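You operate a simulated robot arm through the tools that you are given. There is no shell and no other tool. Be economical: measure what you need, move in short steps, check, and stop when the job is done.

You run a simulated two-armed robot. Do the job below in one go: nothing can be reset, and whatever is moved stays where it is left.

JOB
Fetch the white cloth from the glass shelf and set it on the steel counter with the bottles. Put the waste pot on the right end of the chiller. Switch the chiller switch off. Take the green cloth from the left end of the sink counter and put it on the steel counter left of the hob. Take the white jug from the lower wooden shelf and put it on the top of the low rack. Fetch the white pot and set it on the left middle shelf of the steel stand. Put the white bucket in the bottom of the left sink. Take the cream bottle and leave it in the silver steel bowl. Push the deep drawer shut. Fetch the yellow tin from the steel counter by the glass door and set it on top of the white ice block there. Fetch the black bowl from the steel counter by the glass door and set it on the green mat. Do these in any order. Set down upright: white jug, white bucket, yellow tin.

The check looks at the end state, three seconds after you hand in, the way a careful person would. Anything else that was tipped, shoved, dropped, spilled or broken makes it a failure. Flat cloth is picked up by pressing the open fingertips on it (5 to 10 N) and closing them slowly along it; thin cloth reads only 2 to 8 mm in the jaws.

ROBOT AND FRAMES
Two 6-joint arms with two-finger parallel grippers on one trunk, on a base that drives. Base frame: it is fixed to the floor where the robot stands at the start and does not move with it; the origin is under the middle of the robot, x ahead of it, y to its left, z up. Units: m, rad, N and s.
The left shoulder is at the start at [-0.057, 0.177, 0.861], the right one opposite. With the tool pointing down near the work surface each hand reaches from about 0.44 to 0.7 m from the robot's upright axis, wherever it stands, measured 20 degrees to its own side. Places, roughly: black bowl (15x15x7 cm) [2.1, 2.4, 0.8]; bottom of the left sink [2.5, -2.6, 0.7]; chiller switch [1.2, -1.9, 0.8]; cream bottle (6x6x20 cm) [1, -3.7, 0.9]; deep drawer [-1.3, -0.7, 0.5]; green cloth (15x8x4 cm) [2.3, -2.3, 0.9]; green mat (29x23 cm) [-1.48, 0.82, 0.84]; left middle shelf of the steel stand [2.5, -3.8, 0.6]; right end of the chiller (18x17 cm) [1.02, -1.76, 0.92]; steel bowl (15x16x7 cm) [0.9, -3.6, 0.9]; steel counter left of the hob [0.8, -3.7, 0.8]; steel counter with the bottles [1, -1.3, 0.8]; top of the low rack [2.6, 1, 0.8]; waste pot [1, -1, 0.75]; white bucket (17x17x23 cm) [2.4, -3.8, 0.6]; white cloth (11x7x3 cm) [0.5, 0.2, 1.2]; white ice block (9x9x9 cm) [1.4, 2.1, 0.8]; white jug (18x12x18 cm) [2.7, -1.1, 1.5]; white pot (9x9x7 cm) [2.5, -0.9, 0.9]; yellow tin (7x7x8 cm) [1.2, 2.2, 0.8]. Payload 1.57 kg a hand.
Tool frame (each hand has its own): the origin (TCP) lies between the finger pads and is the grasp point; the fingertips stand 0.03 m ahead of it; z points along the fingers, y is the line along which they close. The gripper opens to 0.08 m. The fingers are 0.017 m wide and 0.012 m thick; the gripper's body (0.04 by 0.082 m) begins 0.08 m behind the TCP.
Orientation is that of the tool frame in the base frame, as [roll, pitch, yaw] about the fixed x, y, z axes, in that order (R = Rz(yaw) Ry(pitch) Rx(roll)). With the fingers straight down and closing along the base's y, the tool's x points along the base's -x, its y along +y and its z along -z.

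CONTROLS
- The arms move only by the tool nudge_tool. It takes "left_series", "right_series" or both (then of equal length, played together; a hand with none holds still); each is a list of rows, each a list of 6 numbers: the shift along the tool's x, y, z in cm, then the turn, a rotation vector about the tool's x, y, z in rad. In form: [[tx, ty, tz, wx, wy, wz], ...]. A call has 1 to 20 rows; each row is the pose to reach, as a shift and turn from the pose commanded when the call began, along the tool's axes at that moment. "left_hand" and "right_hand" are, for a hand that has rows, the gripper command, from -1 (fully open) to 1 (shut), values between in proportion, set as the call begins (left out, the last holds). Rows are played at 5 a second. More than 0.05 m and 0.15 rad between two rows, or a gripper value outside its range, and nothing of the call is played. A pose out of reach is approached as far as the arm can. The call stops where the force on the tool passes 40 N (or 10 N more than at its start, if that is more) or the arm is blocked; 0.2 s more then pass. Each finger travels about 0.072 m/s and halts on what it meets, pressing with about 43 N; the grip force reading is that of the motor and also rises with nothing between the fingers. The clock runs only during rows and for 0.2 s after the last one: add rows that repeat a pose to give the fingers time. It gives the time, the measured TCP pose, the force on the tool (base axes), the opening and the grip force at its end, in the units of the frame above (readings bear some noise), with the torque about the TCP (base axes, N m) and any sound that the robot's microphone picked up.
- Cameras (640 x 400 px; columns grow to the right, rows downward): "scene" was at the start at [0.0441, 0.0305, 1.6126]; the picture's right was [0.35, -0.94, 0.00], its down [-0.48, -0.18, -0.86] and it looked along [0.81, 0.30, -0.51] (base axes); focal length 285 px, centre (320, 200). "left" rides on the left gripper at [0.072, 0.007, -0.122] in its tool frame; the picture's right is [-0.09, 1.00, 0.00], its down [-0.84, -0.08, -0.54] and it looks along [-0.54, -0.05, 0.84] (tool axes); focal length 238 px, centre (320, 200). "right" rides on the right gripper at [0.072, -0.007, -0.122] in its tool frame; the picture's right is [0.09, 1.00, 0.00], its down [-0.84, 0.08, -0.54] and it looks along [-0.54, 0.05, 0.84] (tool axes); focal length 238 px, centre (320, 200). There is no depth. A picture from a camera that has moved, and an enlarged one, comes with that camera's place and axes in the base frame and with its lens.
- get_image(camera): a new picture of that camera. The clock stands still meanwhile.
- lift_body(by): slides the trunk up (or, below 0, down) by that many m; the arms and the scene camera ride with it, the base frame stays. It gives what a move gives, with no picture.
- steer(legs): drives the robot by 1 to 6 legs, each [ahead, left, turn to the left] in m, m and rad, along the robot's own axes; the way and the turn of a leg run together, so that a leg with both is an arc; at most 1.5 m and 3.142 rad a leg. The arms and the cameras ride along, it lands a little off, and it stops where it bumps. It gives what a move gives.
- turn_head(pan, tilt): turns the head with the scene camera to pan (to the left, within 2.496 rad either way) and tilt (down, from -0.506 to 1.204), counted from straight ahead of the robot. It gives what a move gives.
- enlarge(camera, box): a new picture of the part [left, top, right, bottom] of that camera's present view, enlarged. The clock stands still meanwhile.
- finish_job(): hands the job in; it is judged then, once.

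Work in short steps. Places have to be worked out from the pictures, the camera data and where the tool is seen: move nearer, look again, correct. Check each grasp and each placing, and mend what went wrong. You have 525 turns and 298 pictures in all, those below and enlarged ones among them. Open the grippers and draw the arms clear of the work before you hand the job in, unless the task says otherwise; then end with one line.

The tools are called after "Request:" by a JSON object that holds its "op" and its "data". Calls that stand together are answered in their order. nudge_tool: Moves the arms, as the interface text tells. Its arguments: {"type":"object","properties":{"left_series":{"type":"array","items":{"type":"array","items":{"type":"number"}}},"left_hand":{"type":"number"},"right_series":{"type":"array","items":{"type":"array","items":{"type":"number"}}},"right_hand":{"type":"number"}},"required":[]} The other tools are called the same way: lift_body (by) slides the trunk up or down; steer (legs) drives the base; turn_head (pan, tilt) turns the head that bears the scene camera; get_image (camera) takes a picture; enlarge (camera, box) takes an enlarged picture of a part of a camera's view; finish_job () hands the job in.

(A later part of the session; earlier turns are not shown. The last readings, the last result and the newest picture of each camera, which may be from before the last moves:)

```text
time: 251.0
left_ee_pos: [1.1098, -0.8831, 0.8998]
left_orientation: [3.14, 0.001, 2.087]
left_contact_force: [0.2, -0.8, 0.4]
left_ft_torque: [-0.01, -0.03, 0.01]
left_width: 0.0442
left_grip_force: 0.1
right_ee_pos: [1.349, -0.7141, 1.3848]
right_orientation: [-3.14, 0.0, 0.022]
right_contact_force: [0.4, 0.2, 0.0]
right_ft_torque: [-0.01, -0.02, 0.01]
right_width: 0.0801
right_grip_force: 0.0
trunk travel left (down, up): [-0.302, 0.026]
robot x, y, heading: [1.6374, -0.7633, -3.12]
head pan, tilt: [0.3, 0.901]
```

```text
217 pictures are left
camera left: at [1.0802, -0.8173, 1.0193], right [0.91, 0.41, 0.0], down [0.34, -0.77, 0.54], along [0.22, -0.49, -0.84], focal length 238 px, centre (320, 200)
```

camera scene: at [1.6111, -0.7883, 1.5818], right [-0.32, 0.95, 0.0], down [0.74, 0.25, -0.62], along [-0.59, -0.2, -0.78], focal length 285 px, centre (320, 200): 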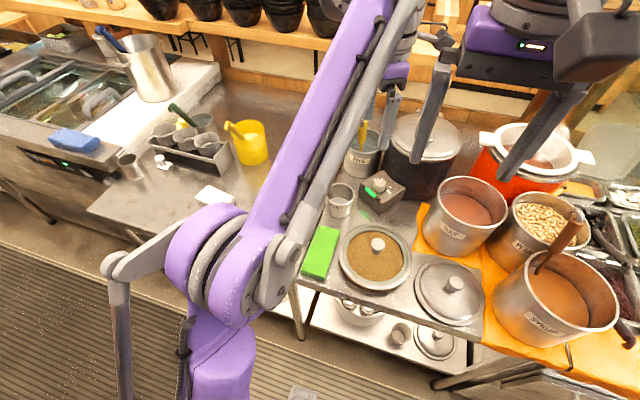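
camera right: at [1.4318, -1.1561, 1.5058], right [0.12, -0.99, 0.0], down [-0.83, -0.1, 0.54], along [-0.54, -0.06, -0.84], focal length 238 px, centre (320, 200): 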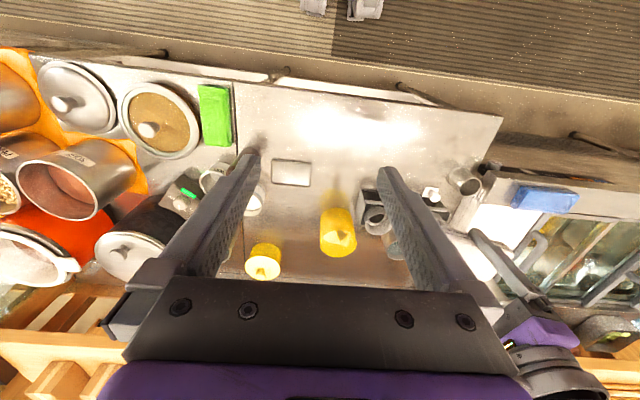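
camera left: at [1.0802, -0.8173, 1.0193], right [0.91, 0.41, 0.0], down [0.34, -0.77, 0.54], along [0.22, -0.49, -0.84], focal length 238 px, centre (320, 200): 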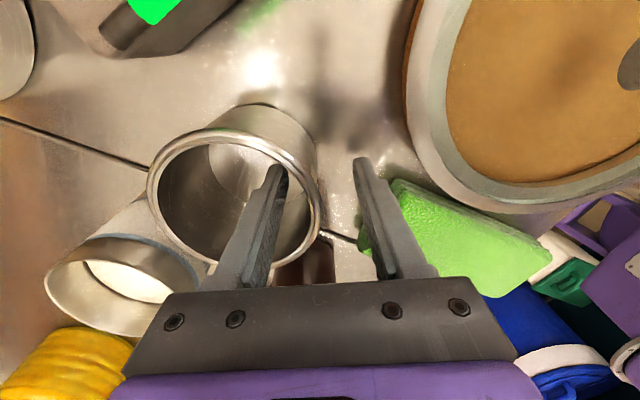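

Inner finger is inside the pot, outer one clear. Close and lift a little.

Request:
{"op": "nudge_tool", "data": {"left_hand": 1, "left_series": [[0, 0, 0, 0, 0, 0], [0, 0, 0, 0, 0, 0], [0, 0, 0, 0, 0, 0], [0, 0, 0, 0, 0, 0]]}}

Request:
{"op": "nudge_tool", "data": {"left_series": [[0, 0, -1, 0, 0, 0], [0, 0, -3, 0, 0, 0], [0, 0, -5, 0, 0, 0]]}}

Request:
{"op": "get_image", "data": {"camera": "left"}}

```text
time: 252.0
left_ee_pos: [1.1088, -0.8829, 0.8987]
left_orientation: [3.138, 0.001, 2.086]
left_contact_force: [-2.0, 0.0, -0.5]
left_ft_torque: [0.05, -0.06, -0.03]
left_width: 0.0048
left_grip_force: 24.6
right_ee_pos: [1.3505, -0.7145, 1.3845]
right_orientation: [-3.141, 0.001, 0.02]
right_contact_force: [-0.2, 0.8, 0.5]
right_ft_torque: [-0.01, -0.01, 0.0]
right_width: 0.0801
right_grip_force: 0.1
trunk travel left (down, up): [-0.302, 0.026]
robot x, y, heading: [1.6416, -0.7638, -3.119]
head pan, tilt: [0.3, 0.901]
```

```text
time: 252.8
left_ee_pos: [1.1102, -0.8821, 0.9479]
left_orientation: [3.139, 0.001, 2.086]
left_contact_force: [-0.4, -0.9, -2.1]
left_ft_torque: [0.06, -0.03, 0.03]
left_width: 0.0047
left_grip_force: 25.0
right_ee_pos: [1.3496, -0.7142, 1.3835]
right_orientation: [3.141, 0.0, 0.02]
right_contact_force: [0.6, 0.5, 0.4]
right_ft_torque: [-0.03, 0.02, 0.02]
right_width: 0.0799
right_grip_force: 0.1
trunk travel left (down, up): [-0.302, 0.026]
robot x, y, heading: [1.6396, -0.7678, -3.12]
head pan, tilt: [0.3, 0.901]
```

```text
216 pictures are left
camera left: at [1.0805, -0.8169, 1.069], right [0.91, 0.41, 0.0], down [0.34, -0.77, 0.54], along [0.22, -0.49, -0.84], focal length 238 px, centre (320, 200)
```

left: 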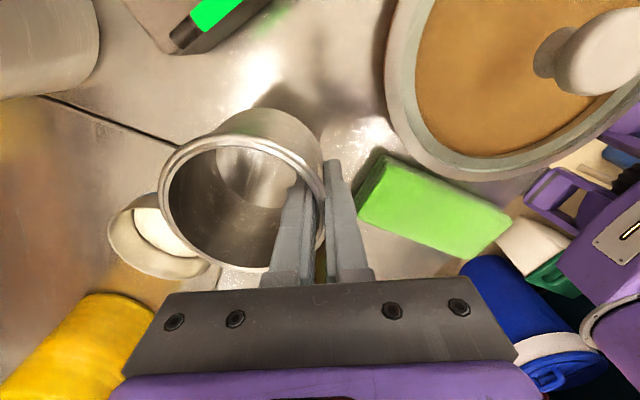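

Held level. Raise to z≈1.25 and strafe left to the chiller.

Request:
{"op": "nudge_tool", "data": {"left_series": [[0, 0, -4, 0, 0, 0], [0, 0, -8, 0, 0, 0], [0, 0, -12, 0, 0, 0], [0, 0, -16, 0, 0, 0], [0, 0, -20, 0, 0, 0], [0, 0, -24, 0, 0, 0], [0, 0, -28, 0, 0, 0]]}}

Request:
{"op": "steer", "data": {"legs": [[0, 0.82, 0]]}}

Request:
{"op": "turn_head", "data": {"pan": 0.1, "tilt": 0.8}}

Request:
{"op": "get_image", "data": {"camera": "scene"}}

Request:
{"op": "get_image", "data": {"camera": "left"}}

Request:
{"op": "get_image", "data": {"camera": "right"}}

```text
time: 254.4
left_ee_pos: [1.1088, -0.8809, 1.2297]
left_orientation: [3.14, 0.002, 2.086]
left_contact_force: [-0.2, 0.2, -1.9]
left_ft_torque: [0.01, -0.07, -0.03]
left_width: 0.0046
left_grip_force: 25.4
right_ee_pos: [1.35, -0.7143, 1.3835]
right_orientation: [3.141, 0.003, 0.02]
right_contact_force: [0.7, 0.4, -0.3]
right_ft_torque: [0.03, -0.01, -0.01]
right_width: 0.0799
right_grip_force: 0.2
trunk travel left (down, up): [-0.302, 0.026]
robot x, y, heading: [1.642, -0.7646, -3.119]
head pan, tilt: [0.3, 0.901]
```

```text
time: 261.9
left_ee_pos: [1.1301, -1.6975, 1.2284]
left_orientation: [3.14, 0.001, 2.094]
left_contact_force: [-0.2, 0.6, -2.5]
left_ft_torque: [0.04, -0.07, 0.0]
left_width: 0.005
left_grip_force: 25.8
right_ee_pos: [1.3701, -1.5282, 1.3831]
right_orientation: [3.141, 0.001, 0.03]
right_contact_force: [1.2, 0.6, 0.5]
right_ft_torque: [0.0, -0.01, 0.02]
right_width: 0.08
right_grip_force: 0.1
trunk travel left (down, up): [-0.302, 0.026]
robot x, y, heading: [1.662, -1.5752, -3.115]
head pan, tilt: [0.3, 0.901]
```

```text
time: 262.7
left_ee_pos: [1.1306, -1.6975, 1.23]
left_orientation: [3.139, 0.001, 2.094]
left_contact_force: [-0.1, 0.5, -2.2]
left_ft_torque: [0.03, -0.06, -0.02]
left_width: 0.0047
left_grip_force: 25.5
right_ee_pos: [1.37, -1.5267, 1.3836]
right_orientation: [-3.141, 0.0, 0.03]
right_contact_force: [0.2, -0.1, -0.2]
right_ft_torque: [-0.01, 0.02, 0.01]
right_width: 0.0801
right_grip_force: 0.0
trunk travel left (down, up): [-0.302, 0.026]
robot x, y, heading: [1.6594, -1.577, -3.109]
head pan, tilt: [0.099, 0.799]
```

```text
215 pictures are left
camera scene: at [1.6231, -1.5852, 1.5897], right [-0.13, 0.99, 0.0], down [0.71, 0.09, -0.7], along [-0.69, -0.09, -0.72], focal length 285 px, centre (320, 200)
```

scene: 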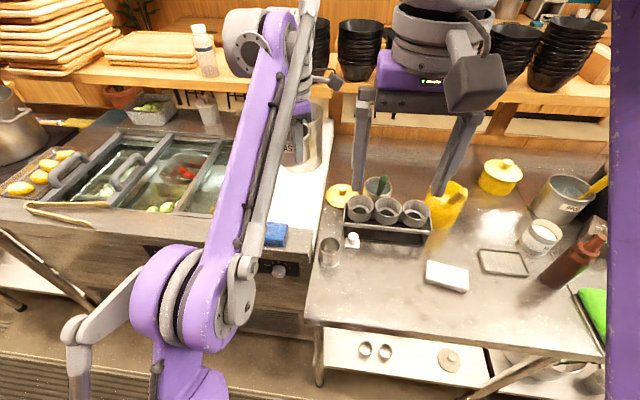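

```text
214 pictures are left
camera left: at [1.1008, -1.6324, 1.3499], right [0.91, 0.42, 0.0], down [0.35, -0.76, 0.54], along [0.23, -0.49, -0.84], focal length 238 px, centre (320, 200)
```

left: 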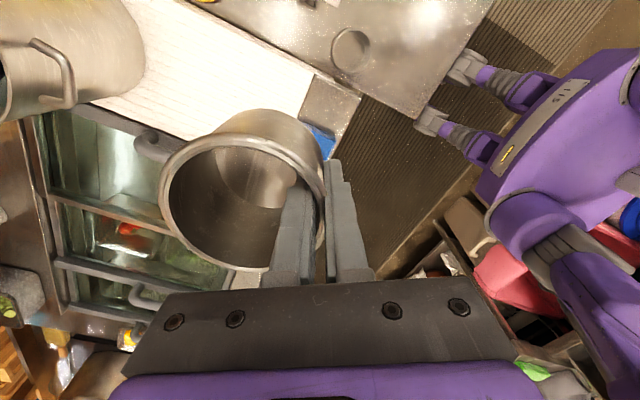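

```text
213 pictures are left
camera right: at [1.4407, -1.5194, 1.5057], right [0.12, -0.99, 0.0], down [-0.83, -0.1, 0.54], along [-0.54, -0.07, -0.84], focal length 238 px, centre (320, 200)
```

right: 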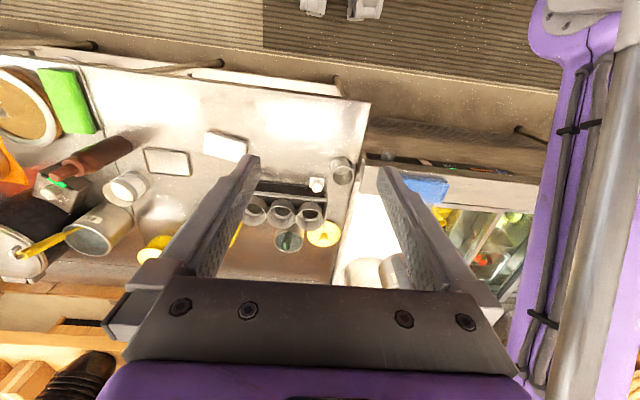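

The chiller's white top: front-right corner near (1.108, -1.672). I move the pot over (1.02, -1.76) and lower most of the way.

Request:
{"op": "nudge_tool", "data": {"left_series": [[0, -3, 0, 0, 0, 0], [0, -6, 1, 0, 0, 0], [0.1, -8.2, 4, 0, 0, 0], [0.1, -8.2, 8, 0, 0, 0], [0.1, -8.2, 12, 0, 0, 0], [0.1, -8.2, 16, 0, 0, 0], [0.1, -8.2, 20, 0, 0, 0], [0.1, -8.2, 20, 0, 0, 0]]}}

Request:
{"op": "get_image", "data": {"camera": "left"}}

Request:
{"op": "get_image", "data": {"camera": "scene"}}

```text
time: 264.5
left_ee_pos: [1.0605, -1.7375, 1.0295]
left_orientation: [3.141, 0.001, 2.095]
left_contact_force: [-0.3, 0.2, -1.5]
left_ft_torque: [0.09, -0.04, -0.02]
left_width: 0.0047
left_grip_force: 25.2
left hand out of reach, approached as far as the arm can: row 1, 2, 3
right_ee_pos: [1.3705, -1.5275, 1.384]
right_orientation: [3.141, -0.001, 0.029]
right_contact_force: [0.2, 0.2, 0.6]
right_ft_torque: [-0.03, -0.04, 0.0]
right_width: 0.0803
right_grip_force: 0.2
trunk travel left (down, up): [-0.302, 0.026]
robot x, y, heading: [1.663, -1.5744, -3.109]
head pan, tilt: [0.099, 0.799]
```

```text
212 pictures are left
camera left: at [1.0299, -1.6729, 1.1489], right [0.91, 0.42, 0.0], down [0.35, -0.76, 0.54], along [0.23, -0.49, -0.84], focal length 238 px, centre (320, 200)
```

left: 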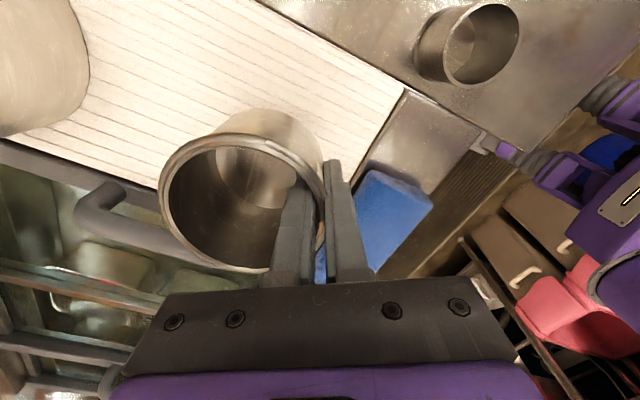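

```text
211 pictures are left
camera scene: at [1.6233, -1.585, 1.5897], right [-0.13, 0.99, 0.0], down [0.71, 0.09, -0.7], along [-0.69, -0.09, -0.72], focal length 285 px, centre (320, 200)
```

scene: 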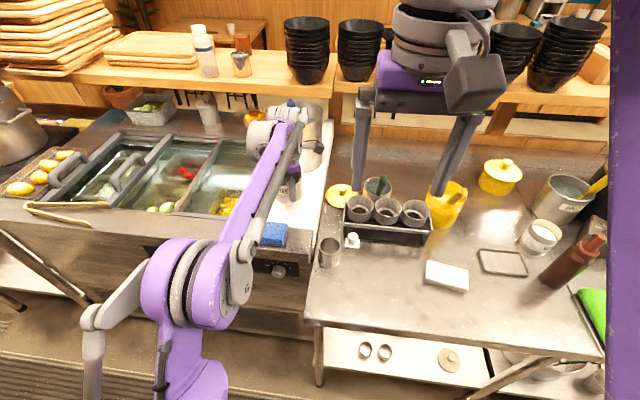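

The pot is right above the white area (y -1.87..-1.67, x<1.11). Lower gently.

Request:
{"op": "nudge_tool", "data": {"left_series": [[0, 0, 2, 0, 0, 0], [0, 0, 3.5, 0, 0, 0], [0, 0, 4.5, 0, 0, 0], [0, 0, 5, 0, 0, 0]]}}

Request:
{"op": "nudge_tool", "data": {"left_series": [[0, 0, 0.3, 0, 0, 0], [0, 0, 0.6, 0, 0, 0]]}}

```text
time: 265.5
left_ee_pos: [1.06, -1.7381, 0.9793]
left_orientation: [-3.141, 0.002, 2.095]
left_contact_force: [-0.6, 1.0, 3.6]
left_ft_torque: [0.12, 0.27, -0.01]
left_width: 0.0046
left_grip_force: 25.3
right_ee_pos: [1.3708, -1.5279, 1.3841]
right_orientation: [3.141, 0.001, 0.03]
right_contact_force: [-0.1, -0.1, 0.8]
right_ft_torque: [-0.01, -0.03, -0.02]
right_width: 0.0799
right_grip_force: 0.0
trunk travel left (down, up): [-0.302, 0.026]
robot x, y, heading: [1.6586, -1.5756, -3.112]
head pan, tilt: [0.099, 0.799]
```

```text
time: 266.1
left_ee_pos: [1.0604, -1.7376, 0.9732]
left_orientation: [3.141, 0.002, 2.096]
left_contact_force: [-3.5, 0.3, 19.7]
left_ft_torque: [-0.14, 0.3, -0.12]
left_width: 0.0047
left_grip_force: 24.8
right_ee_pos: [1.3715, -1.5265, 1.3852]
right_orientation: [3.141, 0.001, 0.029]
right_contact_force: [-0.2, -0.5, 0.5]
right_ft_torque: [0.01, -0.01, 0.0]
right_width: 0.0797
right_grip_force: 0.0
trunk travel left (down, up): [-0.302, 0.026]
robot x, y, heading: [1.6577, -1.5767, -3.117]
head pan, tilt: [0.099, 0.799]
```

Pot is on the surface (20 N). Open partly, rise, and check.

Request:
{"op": "nudge_tool", "data": {"left_hand": -0.1, "left_series": [[0, 0, -0.3, 0, 0, 0], [0, 0, -0.3, 0, 0, 0], [0, 0, -0.3, 0, 0, 0]]}}

Request:
{"op": "nudge_tool", "data": {"left_series": [[0, 0, -4, 0, 0, 0], [0, 0, -8, 0, 0, 0], [0, 0, -12, 0, 0, 0], [0, 0, -16, 0, 0, 0], [0, 2, -19, 0, 0, 0], [0, 6, -20, 0, 0, 0], [0, 10, -20, 0, 0, 0]]}}

Request:
{"op": "get_image", "data": {"camera": "left"}}

Request:
{"op": "enlarge", "data": {"camera": "scene", "box": [100, 120, 420, 320]}}

```text
time: 266.9
left_ee_pos: [1.0593, -1.7376, 0.9764]
left_orientation: [3.139, 0.004, 2.095]
left_contact_force: [0.9, 0.9, 0.1]
left_ft_torque: [-0.02, 0.04, 0.02]
left_width: 0.0439
left_grip_force: 0.1
right_ee_pos: [1.3692, -1.5266, 1.3843]
right_orientation: [-3.14, -0.001, 0.028]
right_contact_force: [0.9, 0.7, 0.1]
right_ft_torque: [0.02, -0.01, -0.02]
right_width: 0.08
right_grip_force: 0.0
trunk travel left (down, up): [-0.302, 0.026]
robot x, y, heading: [1.6589, -1.5771, -3.114]
head pan, tilt: [0.099, 0.799]
```

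```text
time: 268.5
left_ee_pos: [1.1477, -1.6872, 1.178]
left_orientation: [-3.142, 0.002, 2.093]
left_contact_force: [0.1, -0.2, 0.2]
left_ft_torque: [0.02, -0.02, 0.02]
left_width: 0.0438
left_grip_force: 0.1
right_ee_pos: [1.371, -1.5275, 1.3836]
right_orientation: [-3.141, 0.0, 0.03]
right_contact_force: [0.7, 0.0, 0.2]
right_ft_torque: [-0.01, -0.01, -0.01]
right_width: 0.0802
right_grip_force: 0.0
trunk travel left (down, up): [-0.302, 0.026]
robot x, y, heading: [1.6611, -1.5787, -3.107]
head pan, tilt: [0.099, 0.799]
```

```text
210 pictures are left
camera left: at [1.1179, -1.6222, 1.2984], right [0.91, 0.42, 0.0], down [0.35, -0.76, 0.54], along [0.23, -0.49, -0.84], focal length 238 px, centre (320, 200)
```

left: 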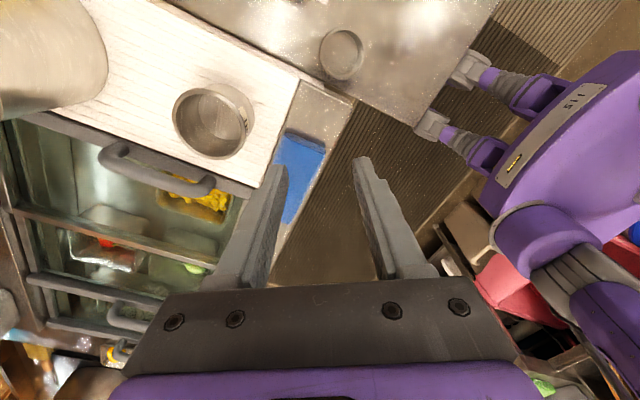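

```text
2.00 times, centred on (260, 220) of scene
camera zoom: at [1.6247, -1.5846, 1.5897], right [-0.13, 0.99, 0.0], down [0.71, 0.09, -0.7], along [-0.69, -0.09, -0.72], focal length 570 px, centre (440, 160)
```

zoom: 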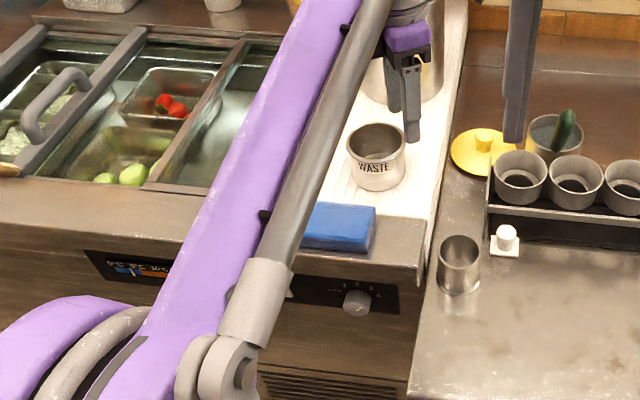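

Waste pot placed. Now look at the chiller's front panel: strafe left and move the left hand aside.

Request:
{"op": "nudge_tool", "data": {"left_series": [[0, 4, -2, 0, 0, 0], [0, 8, -4, 0, 0, 0], [0, 12, -6, 0, 0, 0], [0, 16, -8, 0, 0, 0], [0, 20, -9, 0, 0, 0]]}}

Request:
{"op": "steer", "data": {"legs": [[0, 0.32, 0]]}}

Request:
{"op": "turn_head", "data": {"pan": 0, "tilt": 1.0}}

Request:
{"op": "get_image", "data": {"camera": "scene"}}

```text
time: 269.8
left_ee_pos: [1.3181, -1.5881, 1.2666]
left_orientation: [3.141, 0.002, 2.102]
left_contact_force: [-0.6, -0.2, 0.1]
left_ft_torque: [-0.04, 0.02, 0.0]
left_width: 0.0442
left_grip_force: 0.0
right_ee_pos: [1.3725, -1.5251, 1.3852]
right_orientation: [-3.134, -0.006, 0.032]
right_contact_force: [3.0, 9.6, -3.2]
right_ft_torque: [-0.66, 0.24, 0.11]
right_width: 0.0718
right_grip_force: 0.1
trunk travel left (down, up): [-0.302, 0.026]
robot x, y, heading: [1.6589, -1.5783, -3.11]
head pan, tilt: [0.099, 0.799]
stopped in row 5 (right hand): the force on the tool passed its limit at 44 N (the readings are from after the stop); the commanded pose is now the measured one
```

```text
time: 273.2
left_ee_pos: [1.3267, -1.906, 1.2668]
left_orientation: [3.14, 0.001, 2.091]
left_contact_force: [0.2, 0.6, 0.2]
left_ft_torque: [-0.04, 0.02, 0.01]
left_width: 0.0438
left_grip_force: 0.0
right_ee_pos: [1.3838, -1.8438, 1.3854]
right_orientation: [-3.137, -0.006, 0.026]
right_contact_force: [9.2, 14.6, -3.2]
right_ft_torque: [-1.31, 0.88, 0.3]
right_width: 0.0705
right_grip_force: 0.1
trunk travel left (down, up): [-0.302, 0.026]
robot x, y, heading: [1.6684, -1.8956, -3.119]
head pan, tilt: [0.099, 0.799]
```

```text
time: 273.9
left_ee_pos: [1.3267, -1.9063, 1.2664]
left_orientation: [3.142, 0.002, 2.092]
left_contact_force: [-0.1, -0.4, 0.4]
left_ft_torque: [-0.02, 0.01, 0.0]
left_width: 0.044
left_grip_force: 0.0
right_ee_pos: [1.3829, -1.8444, 1.3854]
right_orientation: [-3.137, -0.007, 0.026]
right_contact_force: [4.0, 10.9, -5.3]
right_ft_torque: [-0.65, 0.36, 0.18]
right_width: 0.0709
right_grip_force: 0.0
trunk travel left (down, up): [-0.302, 0.026]
robot x, y, heading: [1.6658, -1.8921, -3.113]
head pan, tilt: [0.0, 1.0]
```

```text
208 pictures are left
camera scene: at [1.6422, -1.8963, 1.5746], right [-0.02, 1.0, 0.0], down [0.84, 0.02, -0.54], along [-0.54, -0.01, -0.84], focal length 285 px, centre (320, 200)
```

scene: 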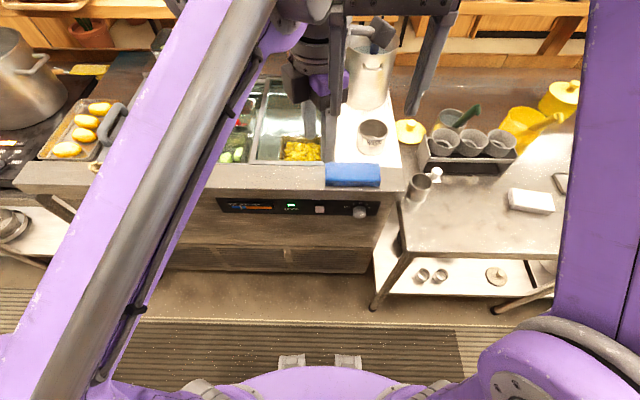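

The hands touched each other; I move the left hand off to the robot's left and look at the panel.

Request:
{"op": "nudge_tool", "data": {"left_series": [[-2, -3, 0, 0, 0, 0], [-5, -5, 0, 0, 0, 0], [-9, -7, 0, 0, 0, 0], [-13, -9, 0, 0, 0, 0]]}}

Request:
{"op": "enlarge", "data": {"camera": "scene", "box": [200, 150, 420, 290]}}

```text
time: 274.9
left_ee_pos: [1.3133, -2.0634, 1.2668]
left_orientation: [3.141, 0.001, 2.094]
left_contact_force: [-0.1, 0.3, -0.6]
left_ft_torque: [-0.02, -0.01, 0.03]
left_width: 0.0441
left_grip_force: 0.1
right_ee_pos: [1.3816, -1.8441, 1.3839]
right_orientation: [-3.135, -0.008, 0.028]
right_contact_force: [0.3, 0.4, 0.7]
right_ft_torque: [0.04, 0.0, 0.01]
right_width: 0.08
right_grip_force: 0.1
trunk travel left (down, up): [-0.302, 0.026]
robot x, y, heading: [1.6689, -1.8941, -3.117]
head pan, tilt: [0.0, 1.0]
```

```text
2.86 times, centred on (310, 220) of scene
camera zoom: at [1.642, -1.8971, 1.5746], right [-0.02, 1.0, 0.0], down [0.84, 0.02, -0.54], along [-0.54, -0.01, -0.84], focal length 815 px, centre (349, 143)
```

zoom: 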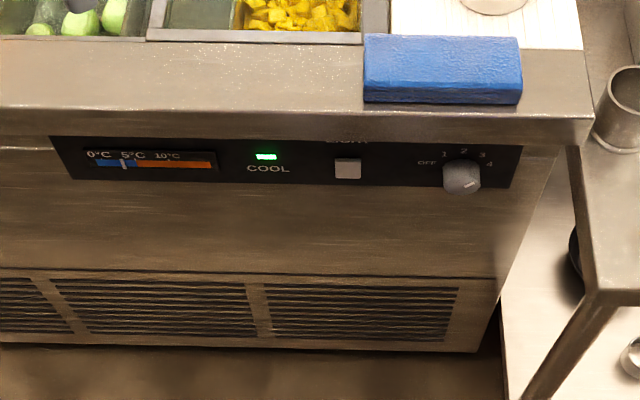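

I need a close look at the panel (a knob "OFF 1 2 3 4" and a small square switch are seen). I strafe left and bring the right hand level in front of the panel so its camera sees it.

Request:
{"op": "steer", "data": {"legs": [[0, 0.17, 0]]}}

Request:
{"op": "nudge_tool", "data": {"right_hand": 1, "right_series": [[0, -0.6, 4.4, 0, -0.12, 0], [0, -1.2, 8.8, 0, -0.24, 0], [0, -1.8, 13.2, 0, -0.36, 0], [0, -2.4, 17.6, 0, -0.48, 0], [0, -3, 22, 0, -0.6, 0], [0, -3.6, 26.4, 0, -0.72, 0], [0, -4.2, 30.8, 0, -0.84, 0], [0, -4.8, 35.2, 0, -0.96, 0], [0, -5.4, 39.6, 0, -1.08, 0], [0, -6, 44, 0, -1.2, 0], [0, -6, 48.4, 0, -1.32, 0], [0, -6, 52.8, 0, -1.44, 0], [0, -6, 56, 0, -1.57, 0]]}}

Request:
{"op": "get_image", "data": {"camera": "right"}}

Request:
{"op": "get_image", "data": {"camera": "scene"}}

```text
time: 277.1
left_ee_pos: [1.3166, -2.2284, 1.2658]
left_orientation: [-3.141, 0.001, 2.09]
left_contact_force: [0.3, -0.6, 0.0]
left_ft_torque: [0.0, 0.0, -0.01]
left_width: 0.0437
left_grip_force: 0.1
right_ee_pos: [1.3848, -2.0109, 1.3853]
right_orientation: [-3.137, -0.005, 0.022]
right_contact_force: [0.0, -0.5, -0.9]
right_ft_torque: [0.01, 0.0, 0.02]
right_width: 0.0803
right_grip_force: 0.0
trunk travel left (down, up): [-0.302, 0.026]
robot x, y, heading: [1.6728, -2.0638, -3.123]
head pan, tilt: [0.0, 1.0]
```

```text
time: 279.6
left_ee_pos: [1.3176, -2.2291, 1.2666]
left_orientation: [3.14, 0.003, 2.088]
left_contact_force: [0.1, 0.5, -0.6]
left_ft_torque: [0.0, 0.04, -0.02]
left_width: 0.0442
left_grip_force: 0.1
right_ee_pos: [1.3432, -1.9941, 1.014]
right_orientation: [-3.1, 1.354, 0.036]
right_contact_force: [-1.2, 0.1, 0.4]
right_ft_torque: [0.0, 0.03, 0.01]
right_width: 0.0001
right_grip_force: 21.5
right hand out of reach, approached as far as the arm can: row 10, 11, 12
trunk travel left (down, up): [-0.302, 0.026]
robot x, y, heading: [1.6723, -2.0642, -3.124]
head pan, tilt: [0.0, 1.0]
stopped in row 12 (right hand): the arm was blocked; the commanded pose is now the measured one
```

```text
206 pictures are left
camera right: at [1.4769, -1.9892, 0.9699], right [0.01, -0.99, -0.1], down [0.35, -0.09, 0.93], along [-0.94, -0.05, 0.35], focal length 238 px, centre (320, 200)
```

right: 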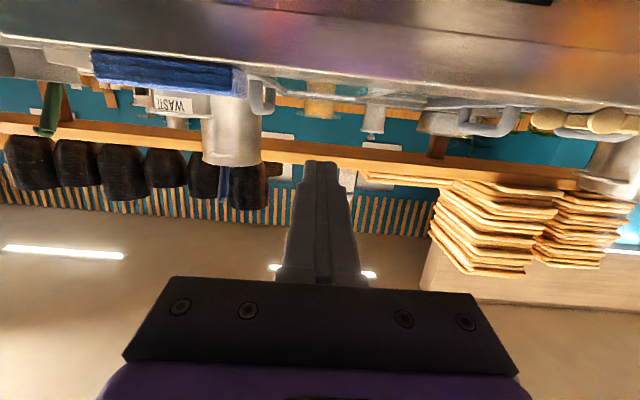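

```text
205 pictures are left
camera scene: at [1.6475, -2.0646, 1.5745], right [-0.02, 1.0, 0.0], down [0.84, 0.02, -0.54], along [-0.54, -0.01, -0.84], focal length 285 px, centre (320, 200)
```

scene: 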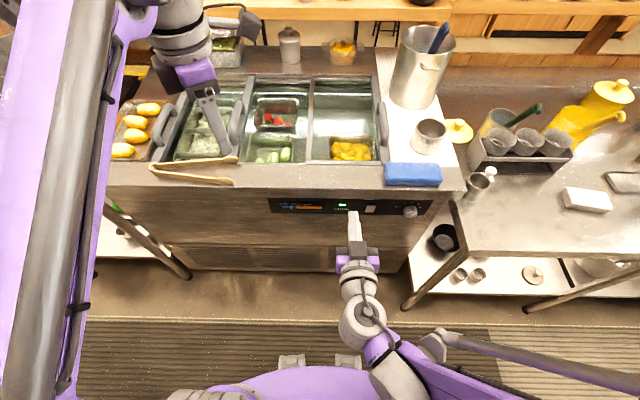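

I lower the trunk 0.22 m so that the right camera faces the panel.

Request:
{"op": "lift_body", "data": {"by": -0.22}}

Request:
{"op": "get_image", "data": {"camera": "right"}}

Request:
{"op": "enlarge", "data": {"camera": "scene", "box": [240, 130, 460, 270]}}

```text
time: 281.9
left_ee_pos: [1.3142, -2.2303, 1.0461]
left_orientation: [-3.14, -0.001, 2.089]
left_contact_force: [-0.2, 0.1, 0.2]
left_ft_torque: [-0.04, -0.03, 0.0]
left_width: 0.044
left_grip_force: 0.2
right_ee_pos: [1.3415, -1.9965, 0.7946]
right_orientation: [-3.099, 1.354, 0.038]
right_contact_force: [-0.6, -0.1, -0.2]
right_ft_torque: [0.02, -0.01, -0.03]
right_width: 0.0
right_grip_force: 21.1
trunk travel left (down, up): [-0.082, 0.246]
robot x, y, heading: [1.6703, -2.0641, -3.122]
head pan, tilt: [0.0, 1.0]
```

```text
204 pictures are left
camera right: at [1.476, -1.9894, 0.7499], right [0.02, -0.99, -0.1], down [0.35, -0.09, 0.93], along [-0.94, -0.05, 0.35], focal length 238 px, centre (320, 200)
```

right: 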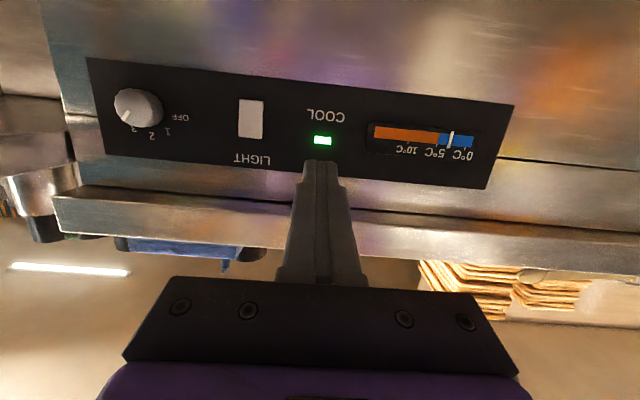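

```text
2.86 times, centred on (350, 200) of scene
camera zoom: at [1.6169, -2.0656, 1.3461], right [-0.02, 1.0, 0.0], down [0.84, 0.02, -0.54], along [-0.54, -0.01, -0.84], focal length 815 px, centre (234, 200)
```

zoom: 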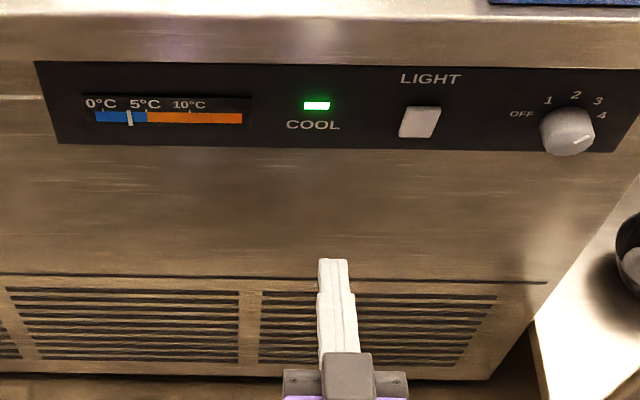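

The listed place (y≈-1.9) matches the square rocker (≈(1.17,-1.91,0.78)); the knob is at y≈-1.78. Look closely at the rocker.

Request:
{"op": "enlarge", "data": {"camera": "right", "box": [90, 60, 330, 200]}}

Request:
{"op": "enlarge", "data": {"camera": "scene", "box": [350, 140, 470, 215]}}

```text
2.67 times, centred on (210, 130) of right
camera zoom: at [1.476, -1.9894, 0.7499], right [0.02, -0.99, -0.1], down [0.35, -0.09, 0.93], along [-0.94, -0.05, 0.35], focal length 636 px, centre (613, 387)
```

zoom: 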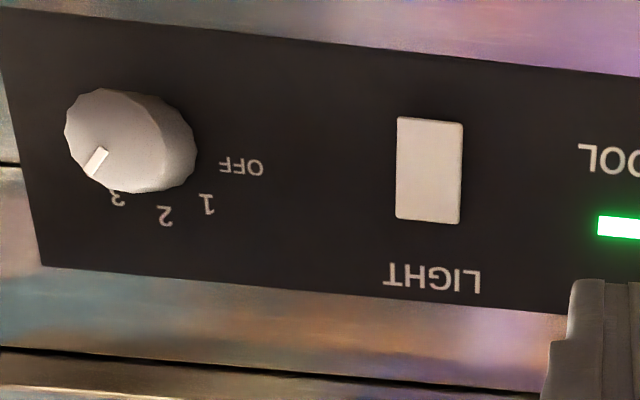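

```text
5.33 times, centred on (410, 178) of scene
camera zoom: at [1.6169, -2.0656, 1.3461], right [-0.02, 1.0, 0.0], down [0.84, 0.02, -0.54], along [-0.54, -0.01, -0.84], focal length 1521 px, centre (-160, 320)
```

zoom: 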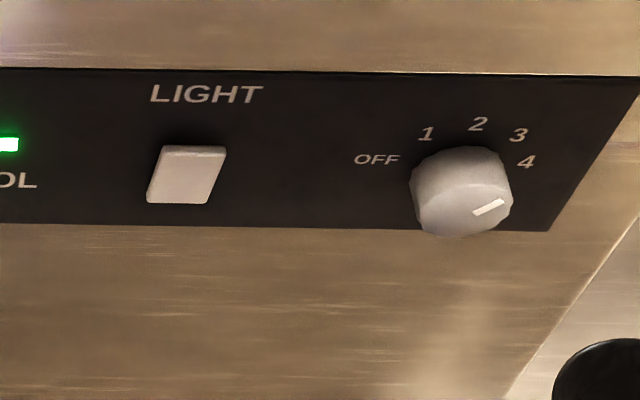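

The rocker's top edge stands proud (bottom is in), so I'll press its top. First bring the closed right fingertips in front of its upper half.

Request:
{"op": "nudge_tool", "data": {"right_hand": 1, "right_series": [[0, -4, 0, 0, 0, 0], [0, -8, 0, 0, 0, 0], [-0.5, -9.1, 2.5, 0, 0, 0], [-1.1, -9.1, 5.5, 0, 0, 0], [-1.7, -9.1, 8.5, 0, 0, 0], [-1.7, -9.1, 8.5, 0, 0, 0]]}}

Request:
{"op": "get_image", "data": {"camera": "right"}}

Request:
{"op": "enlarge", "data": {"camera": "scene", "box": [320, 130, 480, 230]}}

```text
time: 283.3
left_ee_pos: [1.3155, -2.2307, 1.0455]
left_orientation: [-3.141, 0.003, 2.089]
left_contact_force: [-0.3, -0.2, -0.3]
left_ft_torque: [0.0, 0.0, -0.06]
left_width: 0.044
left_grip_force: 0.1
right_ee_pos: [1.2565, -1.9028, 0.7928]
right_orientation: [-3.097, 1.354, 0.039]
right_contact_force: [-0.1, -0.4, 0.0]
right_ft_torque: [-0.02, 0.0, 0.03]
right_width: 0.0
right_grip_force: 21.6
trunk travel left (down, up): [-0.082, 0.246]
robot x, y, heading: [1.6713, -2.0605, -3.122]
head pan, tilt: [0.0, 1.0]
```

```text
200 pictures are left
camera right: at [1.3905, -1.8968, 0.7482], right [0.02, -0.99, -0.1], down [0.35, -0.09, 0.93], along [-0.94, -0.05, 0.35], focal length 238 px, centre (320, 200)
```

right: 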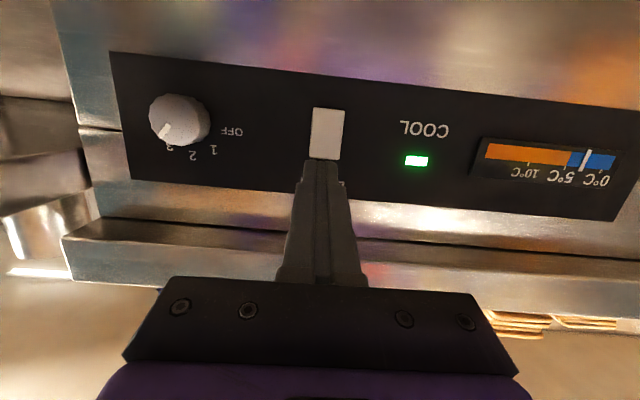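

```text
4.00 times, centred on (400, 180) of scene
camera zoom: at [1.6171, -2.0656, 1.346], right [-0.02, 1.0, 0.0], down [0.84, 0.02, -0.54], along [-0.54, -0.01, -0.84], focal length 1140 px, centre (0, 280)
```

zoom: 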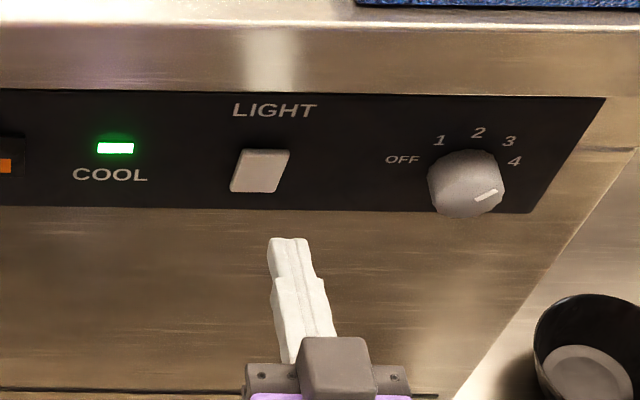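

Rocker centre is (1.159, -1.906, 0.767); tip at (1.227, -1.904, 0.786). Push straight ahead about 7 cm.

Request:
{"op": "nudge_tool", "data": {"right_series": [[-0.5, 0.2, 3, 0, 0, 0], [-0.9, 0.3, 5.2, 0, 0, 0], [-1.0, 0.3, 6, 0, 0, 0], [-1.2, 0.3, 6.8, 0, 0, 0], [-1.3, 0.3, 7.4, 0, 0, 0]]}}

Request:
{"op": "get_image", "data": {"camera": "right"}}

Request:
{"op": "enlarge", "data": {"camera": "scene", "box": [320, 130, 480, 230]}}

```text
time: 284.5
left_ee_pos: [1.3185, -2.2294, 1.0458]
left_orientation: [-3.141, 0.0, 2.088]
left_contact_force: [0.1, -1.2, 0.0]
left_ft_torque: [-0.04, 0.01, 0.01]
left_width: 0.0442
left_grip_force: 0.1
right_ee_pos: [1.1899, -1.9047, 0.7898]
right_orientation: [-3.104, 1.355, 0.032]
right_contact_force: [15.2, 1.3, 8.9]
right_ft_torque: [-0.07, 0.26, 0.03]
right_width: 0.0
right_grip_force: 21.4
trunk travel left (down, up): [-0.082, 0.246]
robot x, y, heading: [1.6721, -2.0619, -3.129]
head pan, tilt: [0.0, 1.0]
heard: click
stopped in row 5 (right hand): the force on the tool passed its limit at 49 N (the readings are from after the stop); the commanded pose is now the measured one
```

```text
198 pictures are left
camera right: at [1.3232, -1.9003, 0.746], right [0.02, -1.0, -0.1], down [0.35, -0.09, 0.93], along [-0.94, -0.05, 0.35], focal length 238 px, centre (320, 200)
```

right: 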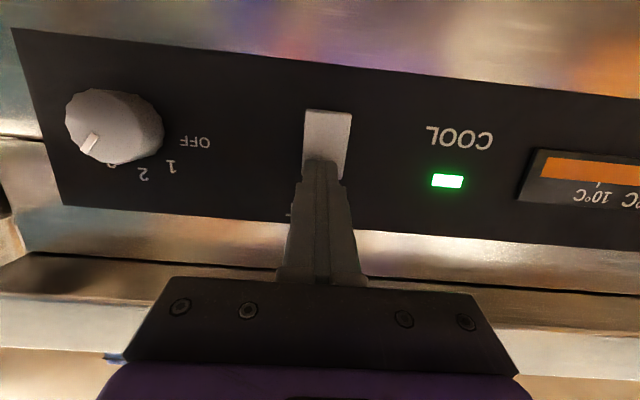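

```text
4.00 times, centred on (400, 180) of scene
camera zoom: at [1.6196, -2.0659, 1.3463], right [-0.02, 1.0, 0.0], down [0.84, 0.02, -0.54], along [-0.54, -0.01, -0.84], focal length 1140 px, centre (0, 280)
```

zoom: 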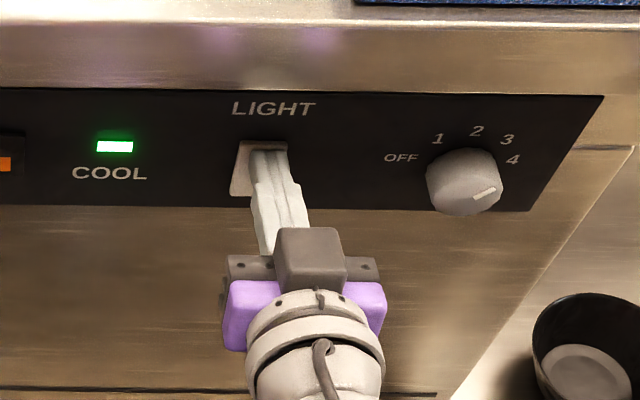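

A click was heard; the rocker flipped. Draw back and check it stays.

Request:
{"op": "nudge_tool", "data": {"right_series": [[0.5, 0, -3, 0, 0, 0], [1, 0, -7, 0, 0, 0], [1.5, 0, -11, 0, 0, 0]]}}

Request:
{"op": "enlarge", "data": {"camera": "scene", "box": [320, 130, 480, 230]}}

Request:
{"op": "get_image", "data": {"camera": "right"}}

```text
time: 285.3
left_ee_pos: [1.3179, -2.2296, 1.0468]
left_orientation: [-3.14, 0.002, 2.089]
left_contact_force: [-0.6, -0.2, 1.0]
left_ft_torque: [0.04, 0.02, -0.02]
left_width: 0.0443
left_grip_force: 0.0
right_ee_pos: [1.2994, -1.9076, 0.7982]
right_orientation: [-3.098, 1.354, 0.038]
right_contact_force: [0.5, 0.2, -0.3]
right_ft_torque: [-0.02, 0.01, -0.04]
right_width: 0.0
right_grip_force: 21.1
trunk travel left (down, up): [-0.082, 0.246]
robot x, y, heading: [1.6706, -2.0619, -3.128]
head pan, tilt: [0.0, 1.0]
```

```text
4.00 times, centred on (400, 180) of scene
camera zoom: at [1.6185, -2.0655, 1.346], right [-0.02, 1.0, 0.0], down [0.84, 0.02, -0.54], along [-0.54, -0.01, -0.84], focal length 1140 px, centre (0, 280)
```

zoom: 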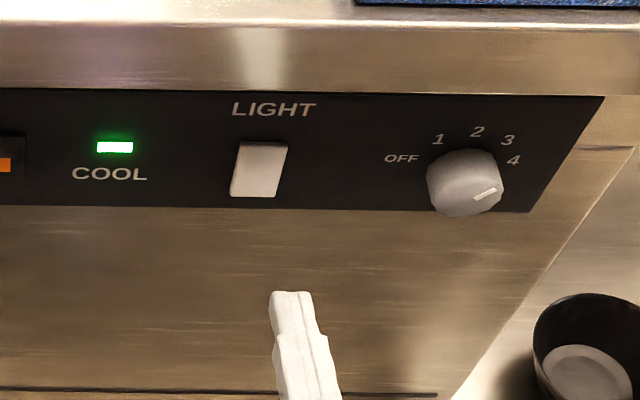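

```text
195 pictures are left
camera right: at [1.4321, -1.9009, 0.754], right [0.02, -0.99, -0.1], down [0.35, -0.09, 0.93], along [-0.94, -0.05, 0.35], focal length 238 px, centre (320, 200)
```

right: 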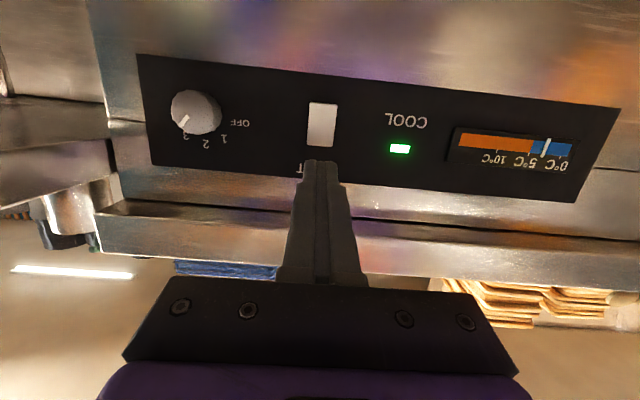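

The rocker stays flipped. Restore posture: trunk up, right hand back to tool-down.

Request:
{"op": "lift_body", "data": {"by": 0.22}}

Request:
{"op": "nudge_tool", "data": {"right_hand": -1, "left_hand": -1, "left_series": [[0, 0, 0, 0, 0, 0.1], [0, 0, 0, 0, 0, 0.2], [0, 0, 0, 0, 0, 0.3], [0, 0, 0, 0, 0, 0.4], [0, 0, 0, 0, 0, 0.52], [0, 0, 0, 0, 0, 0.52], [0, 0, 0, 0, 0, 0.52], [0, 0, 0, 0, 0, 0.52], [0, 0, 0, 0, 0, 0.52], [0, 0, 0, 0, 0, 0.52], [0, 0, 0, 0, 0, 0.52]], "right_series": [[-3.2, 0, 0, 0, 0.125, 0], [-6.4, 0, 0, 0, 0.25, 0], [-9.6, 0, 0, 0, 0.375, 0], [-12.8, 0, 0, 0, 0.5, 0], [-16, 0, 0, 0, 0.625, 0], [-19.2, 0, 0, 0, 0.75, 0], [-22.4, 0, 0, 0, 0.875, 0], [-25.6, 0, 0, 0, 1.0, 0], [-28.8, 0, 0, 0, 1.125, 0], [-32, 0, 0, 0, 1.25, 0], [-34, 0, 0, 0, 1.354, 0]]}}

```text
time: 287.6
left_ee_pos: [1.318, -2.2301, 1.2657]
left_orientation: [-3.14, 0.001, 2.091]
left_contact_force: [0.2, -0.4, -0.6]
left_ft_torque: [-0.01, 0.02, 0.0]
left_width: 0.0441
left_grip_force: 0.0
right_ee_pos: [1.298, -1.9075, 1.0191]
right_orientation: [-3.1, 1.352, 0.035]
right_contact_force: [-0.5, 0.3, 0.9]
right_ft_torque: [0.01, 0.03, -0.01]
right_width: 0.0
right_grip_force: 21.5
trunk travel left (down, up): [-0.302, 0.026]
robot x, y, heading: [1.6721, -2.0662, -3.121]
head pan, tilt: [0.0, 1.0]
```

```text
time: 290.0
left_ee_pos: [1.3164, -2.2295, 1.2661]
left_orientation: [3.14, 0.003, 1.569]
left_contact_force: [0.3, -0.6, -0.5]
left_ft_torque: [0.0, -0.01, 0.02]
left_width: 0.0799
left_grip_force: 0.1
right_ee_pos: [1.2402, -1.9082, 1.3387]
right_orientation: [-3.132, -0.003, -0.004]
right_contact_force: [-0.5, 0.5, -0.5]
right_ft_torque: [0.01, 0.04, 0.02]
right_width: 0.08
right_grip_force: 0.1
right hand out of reach, approached as far as the arm can: row 11
trunk travel left (down, up): [-0.302, 0.026]
robot x, y, heading: [1.6722, -2.0659, -3.125]
head pan, tilt: [0.0, 1.0]
```

Now turn to face the sink counter for the green cloth.

Request:
{"op": "steer", "data": {"legs": [[0, 0, 3.125]]}}

Request:
{"op": "turn_head", "data": {"pan": 0, "tilt": 0.75}}

Request:
{"op": "get_image", "data": {"camera": "scene"}}

Request:
{"op": "get_image", "data": {"camera": "left"}}

```text
time: 297.9
left_ee_pos: [2.0204, -1.8848, 1.2663]
left_orientation: [3.141, 0.002, -1.534]
left_contact_force: [0.8, 0.3, 0.2]
left_ft_torque: [-0.01, 0.01, 0.04]
left_width: 0.0797
left_grip_force: 0.0
right_ee_pos: [2.1095, -2.203, 1.3383]
right_orientation: [-3.135, 0.0, -3.109]
right_contact_force: [-0.9, 0.6, 0.0]
right_ft_torque: [0.0, 0.02, -0.03]
right_width: 0.0801
right_grip_force: 0.0
trunk travel left (down, up): [-0.302, 0.026]
robot x, y, heading: [1.6707, -2.0657, 0.057]
head pan, tilt: [0.0, 1.0]
```

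```text
time: 298.6
left_ee_pos: [2.0205, -1.884, 1.2664]
left_orientation: [3.141, 0.002, -1.535]
left_contact_force: [0.9, -0.1, 0.2]
left_ft_torque: [-0.01, 0.02, 0.01]
left_width: 0.0799
left_grip_force: 0.1
right_ee_pos: [2.1087, -2.2045, 1.3374]
right_orientation: [-3.133, 0.001, -3.106]
right_contact_force: [1.2, -0.7, 0.2]
right_ft_torque: [0.0, -0.01, -0.02]
right_width: 0.08
right_grip_force: 0.0
trunk travel left (down, up): [-0.302, 0.026]
robot x, y, heading: [1.671, -2.0657, 0.057]
head pan, tilt: [0.0, 0.75]
```

```text
194 pictures are left
camera scene: at [1.7142, -2.0623, 1.5937], right [0.06, -1.0, 0.0], down [-0.68, -0.04, -0.73], along [0.73, 0.04, -0.68], focal length 285 px, centre (320, 200)
```

scene: 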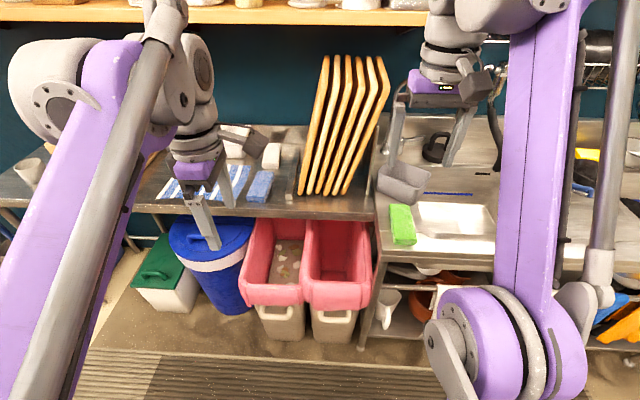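

```text
193 pictures are left
camera left: at [2.0178, -1.9573, 1.3871], right [-1.0, 0.06, 0.0], down [0.05, 0.84, 0.54], along [0.03, 0.54, -0.84], focal length 238 px, centre (320, 200)
```

left: 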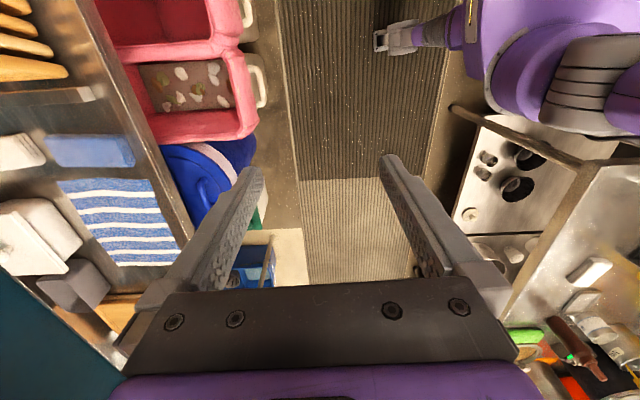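

Green cloth near (2.37,-2.30). I straighten the heading and go 10 cm nearer; then look with the right camera.

Request:
{"op": "steer", "data": {"legs": [[0.1, 0, -0.055]]}}

Request:
{"op": "get_image", "data": {"camera": "right"}}

Request:
{"op": "enlarge", "data": {"camera": "scene", "box": [340, 150, 500, 250]}}

```text
time: 299.8
left_ee_pos: [2.1296, -1.9015, 1.2655]
left_orientation: [3.141, 0.002, -1.593]
left_contact_force: [0.1, -0.8, 0.4]
left_ft_torque: [0.01, 0.03, -0.03]
left_width: 0.0798
left_grip_force: 0.1
right_ee_pos: [2.1981, -2.2252, 1.3384]
right_orientation: [-3.131, 0.001, 3.118]
right_contact_force: [-0.6, 0.0, 0.7]
right_ft_torque: [0.03, 0.03, 0.02]
right_width: 0.0799
right_grip_force: 0.0
trunk travel left (down, up): [-0.302, 0.026]
robot x, y, heading: [1.7699, -2.061, 0.005]
head pan, tilt: [0.0, 0.75]
```

```text
192 pictures are left
camera right: at [2.1252, -2.2299, 1.4599], right [-0.07, 1.0, -0.01], down [0.84, 0.06, 0.54], along [0.54, 0.03, -0.84], focal length 238 px, centre (320, 200)
```

right: 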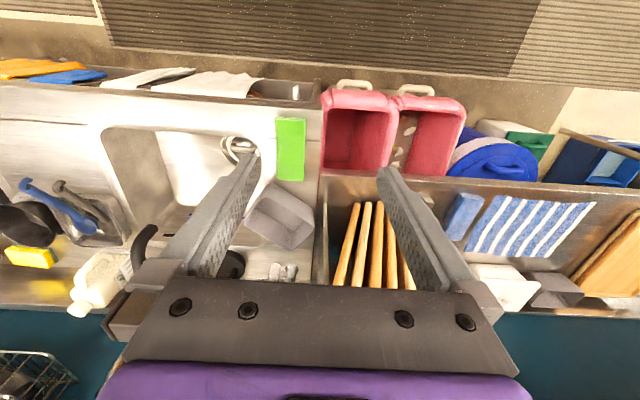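

```text
4.00 times, centred on (420, 200) of scene
camera zoom: at [1.812, -2.0617, 1.5936], right [0.0, -1.0, 0.0], down [-0.68, 0.0, -0.73], along [0.73, 0.0, -0.68], focal length 1140 px, centre (-80, 200)
```

zoom: 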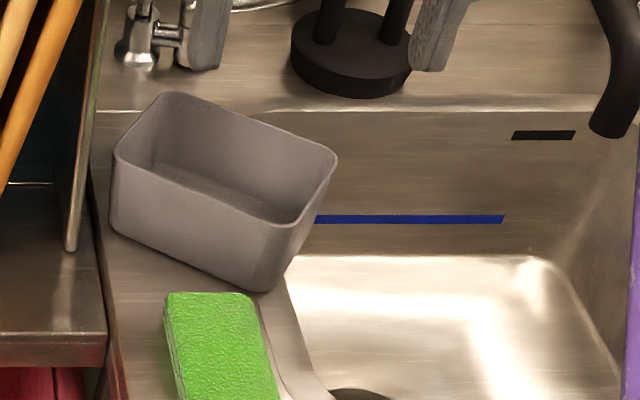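

The green cloth measures ~7 cm wide, aligned with the hand; centre ≈(2.344,-2.292). Move the right hand above it.

Request:
{"op": "nudge_tool", "data": {"right_hand": -1, "right_series": [[-1.9, -0.8, 3, 0, 0, 0], [-3.7, -1.6, 7, 0, 0, 0], [-5.6, -2.4, 11, 0, 0, 0], [-7.4, -3.2, 15, 0, 0, 0], [-9.3, -4, 19, 0, 0, 0], [-11.1, -4.8, 23, 0, 0, 0], [-13, -5.6, 27, 0, 0, 0], [-14.9, -6.35, 31, 0, 0, 0], [-14.9, -6.35, 31, 0, 0, 0]]}}

Request:
{"op": "get_image", "data": {"camera": "right"}}

```text
time: 301.8
left_ee_pos: [2.1295, -1.9006, 1.2661]
left_orientation: [3.141, 0.002, -1.592]
left_contact_force: [0.5, -0.5, 0.0]
left_ft_torque: [-0.03, 0.01, -0.01]
left_width: 0.0802
left_grip_force: 0.1
right_ee_pos: [2.3471, -2.2947, 1.0283]
right_orientation: [-3.134, 0.001, 3.118]
right_contact_force: [0.0, -0.7, 1.0]
right_ft_torque: [-0.01, -0.04, 0.02]
right_width: 0.0803
right_grip_force: 0.0
trunk travel left (down, up): [-0.302, 0.026]
robot x, y, heading: [1.7673, -2.0621, -0.0]
head pan, tilt: [0.0, 0.75]
```

```text
190 pictures are left
camera right: at [2.2734, -2.2984, 1.1502], right [-0.07, 1.0, -0.01], down [0.84, 0.06, 0.54], along [0.54, 0.03, -0.84], focal length 238 px, centre (320, 200)
```

right: 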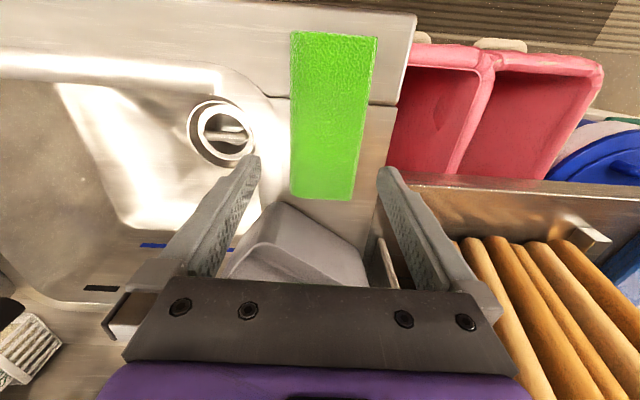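

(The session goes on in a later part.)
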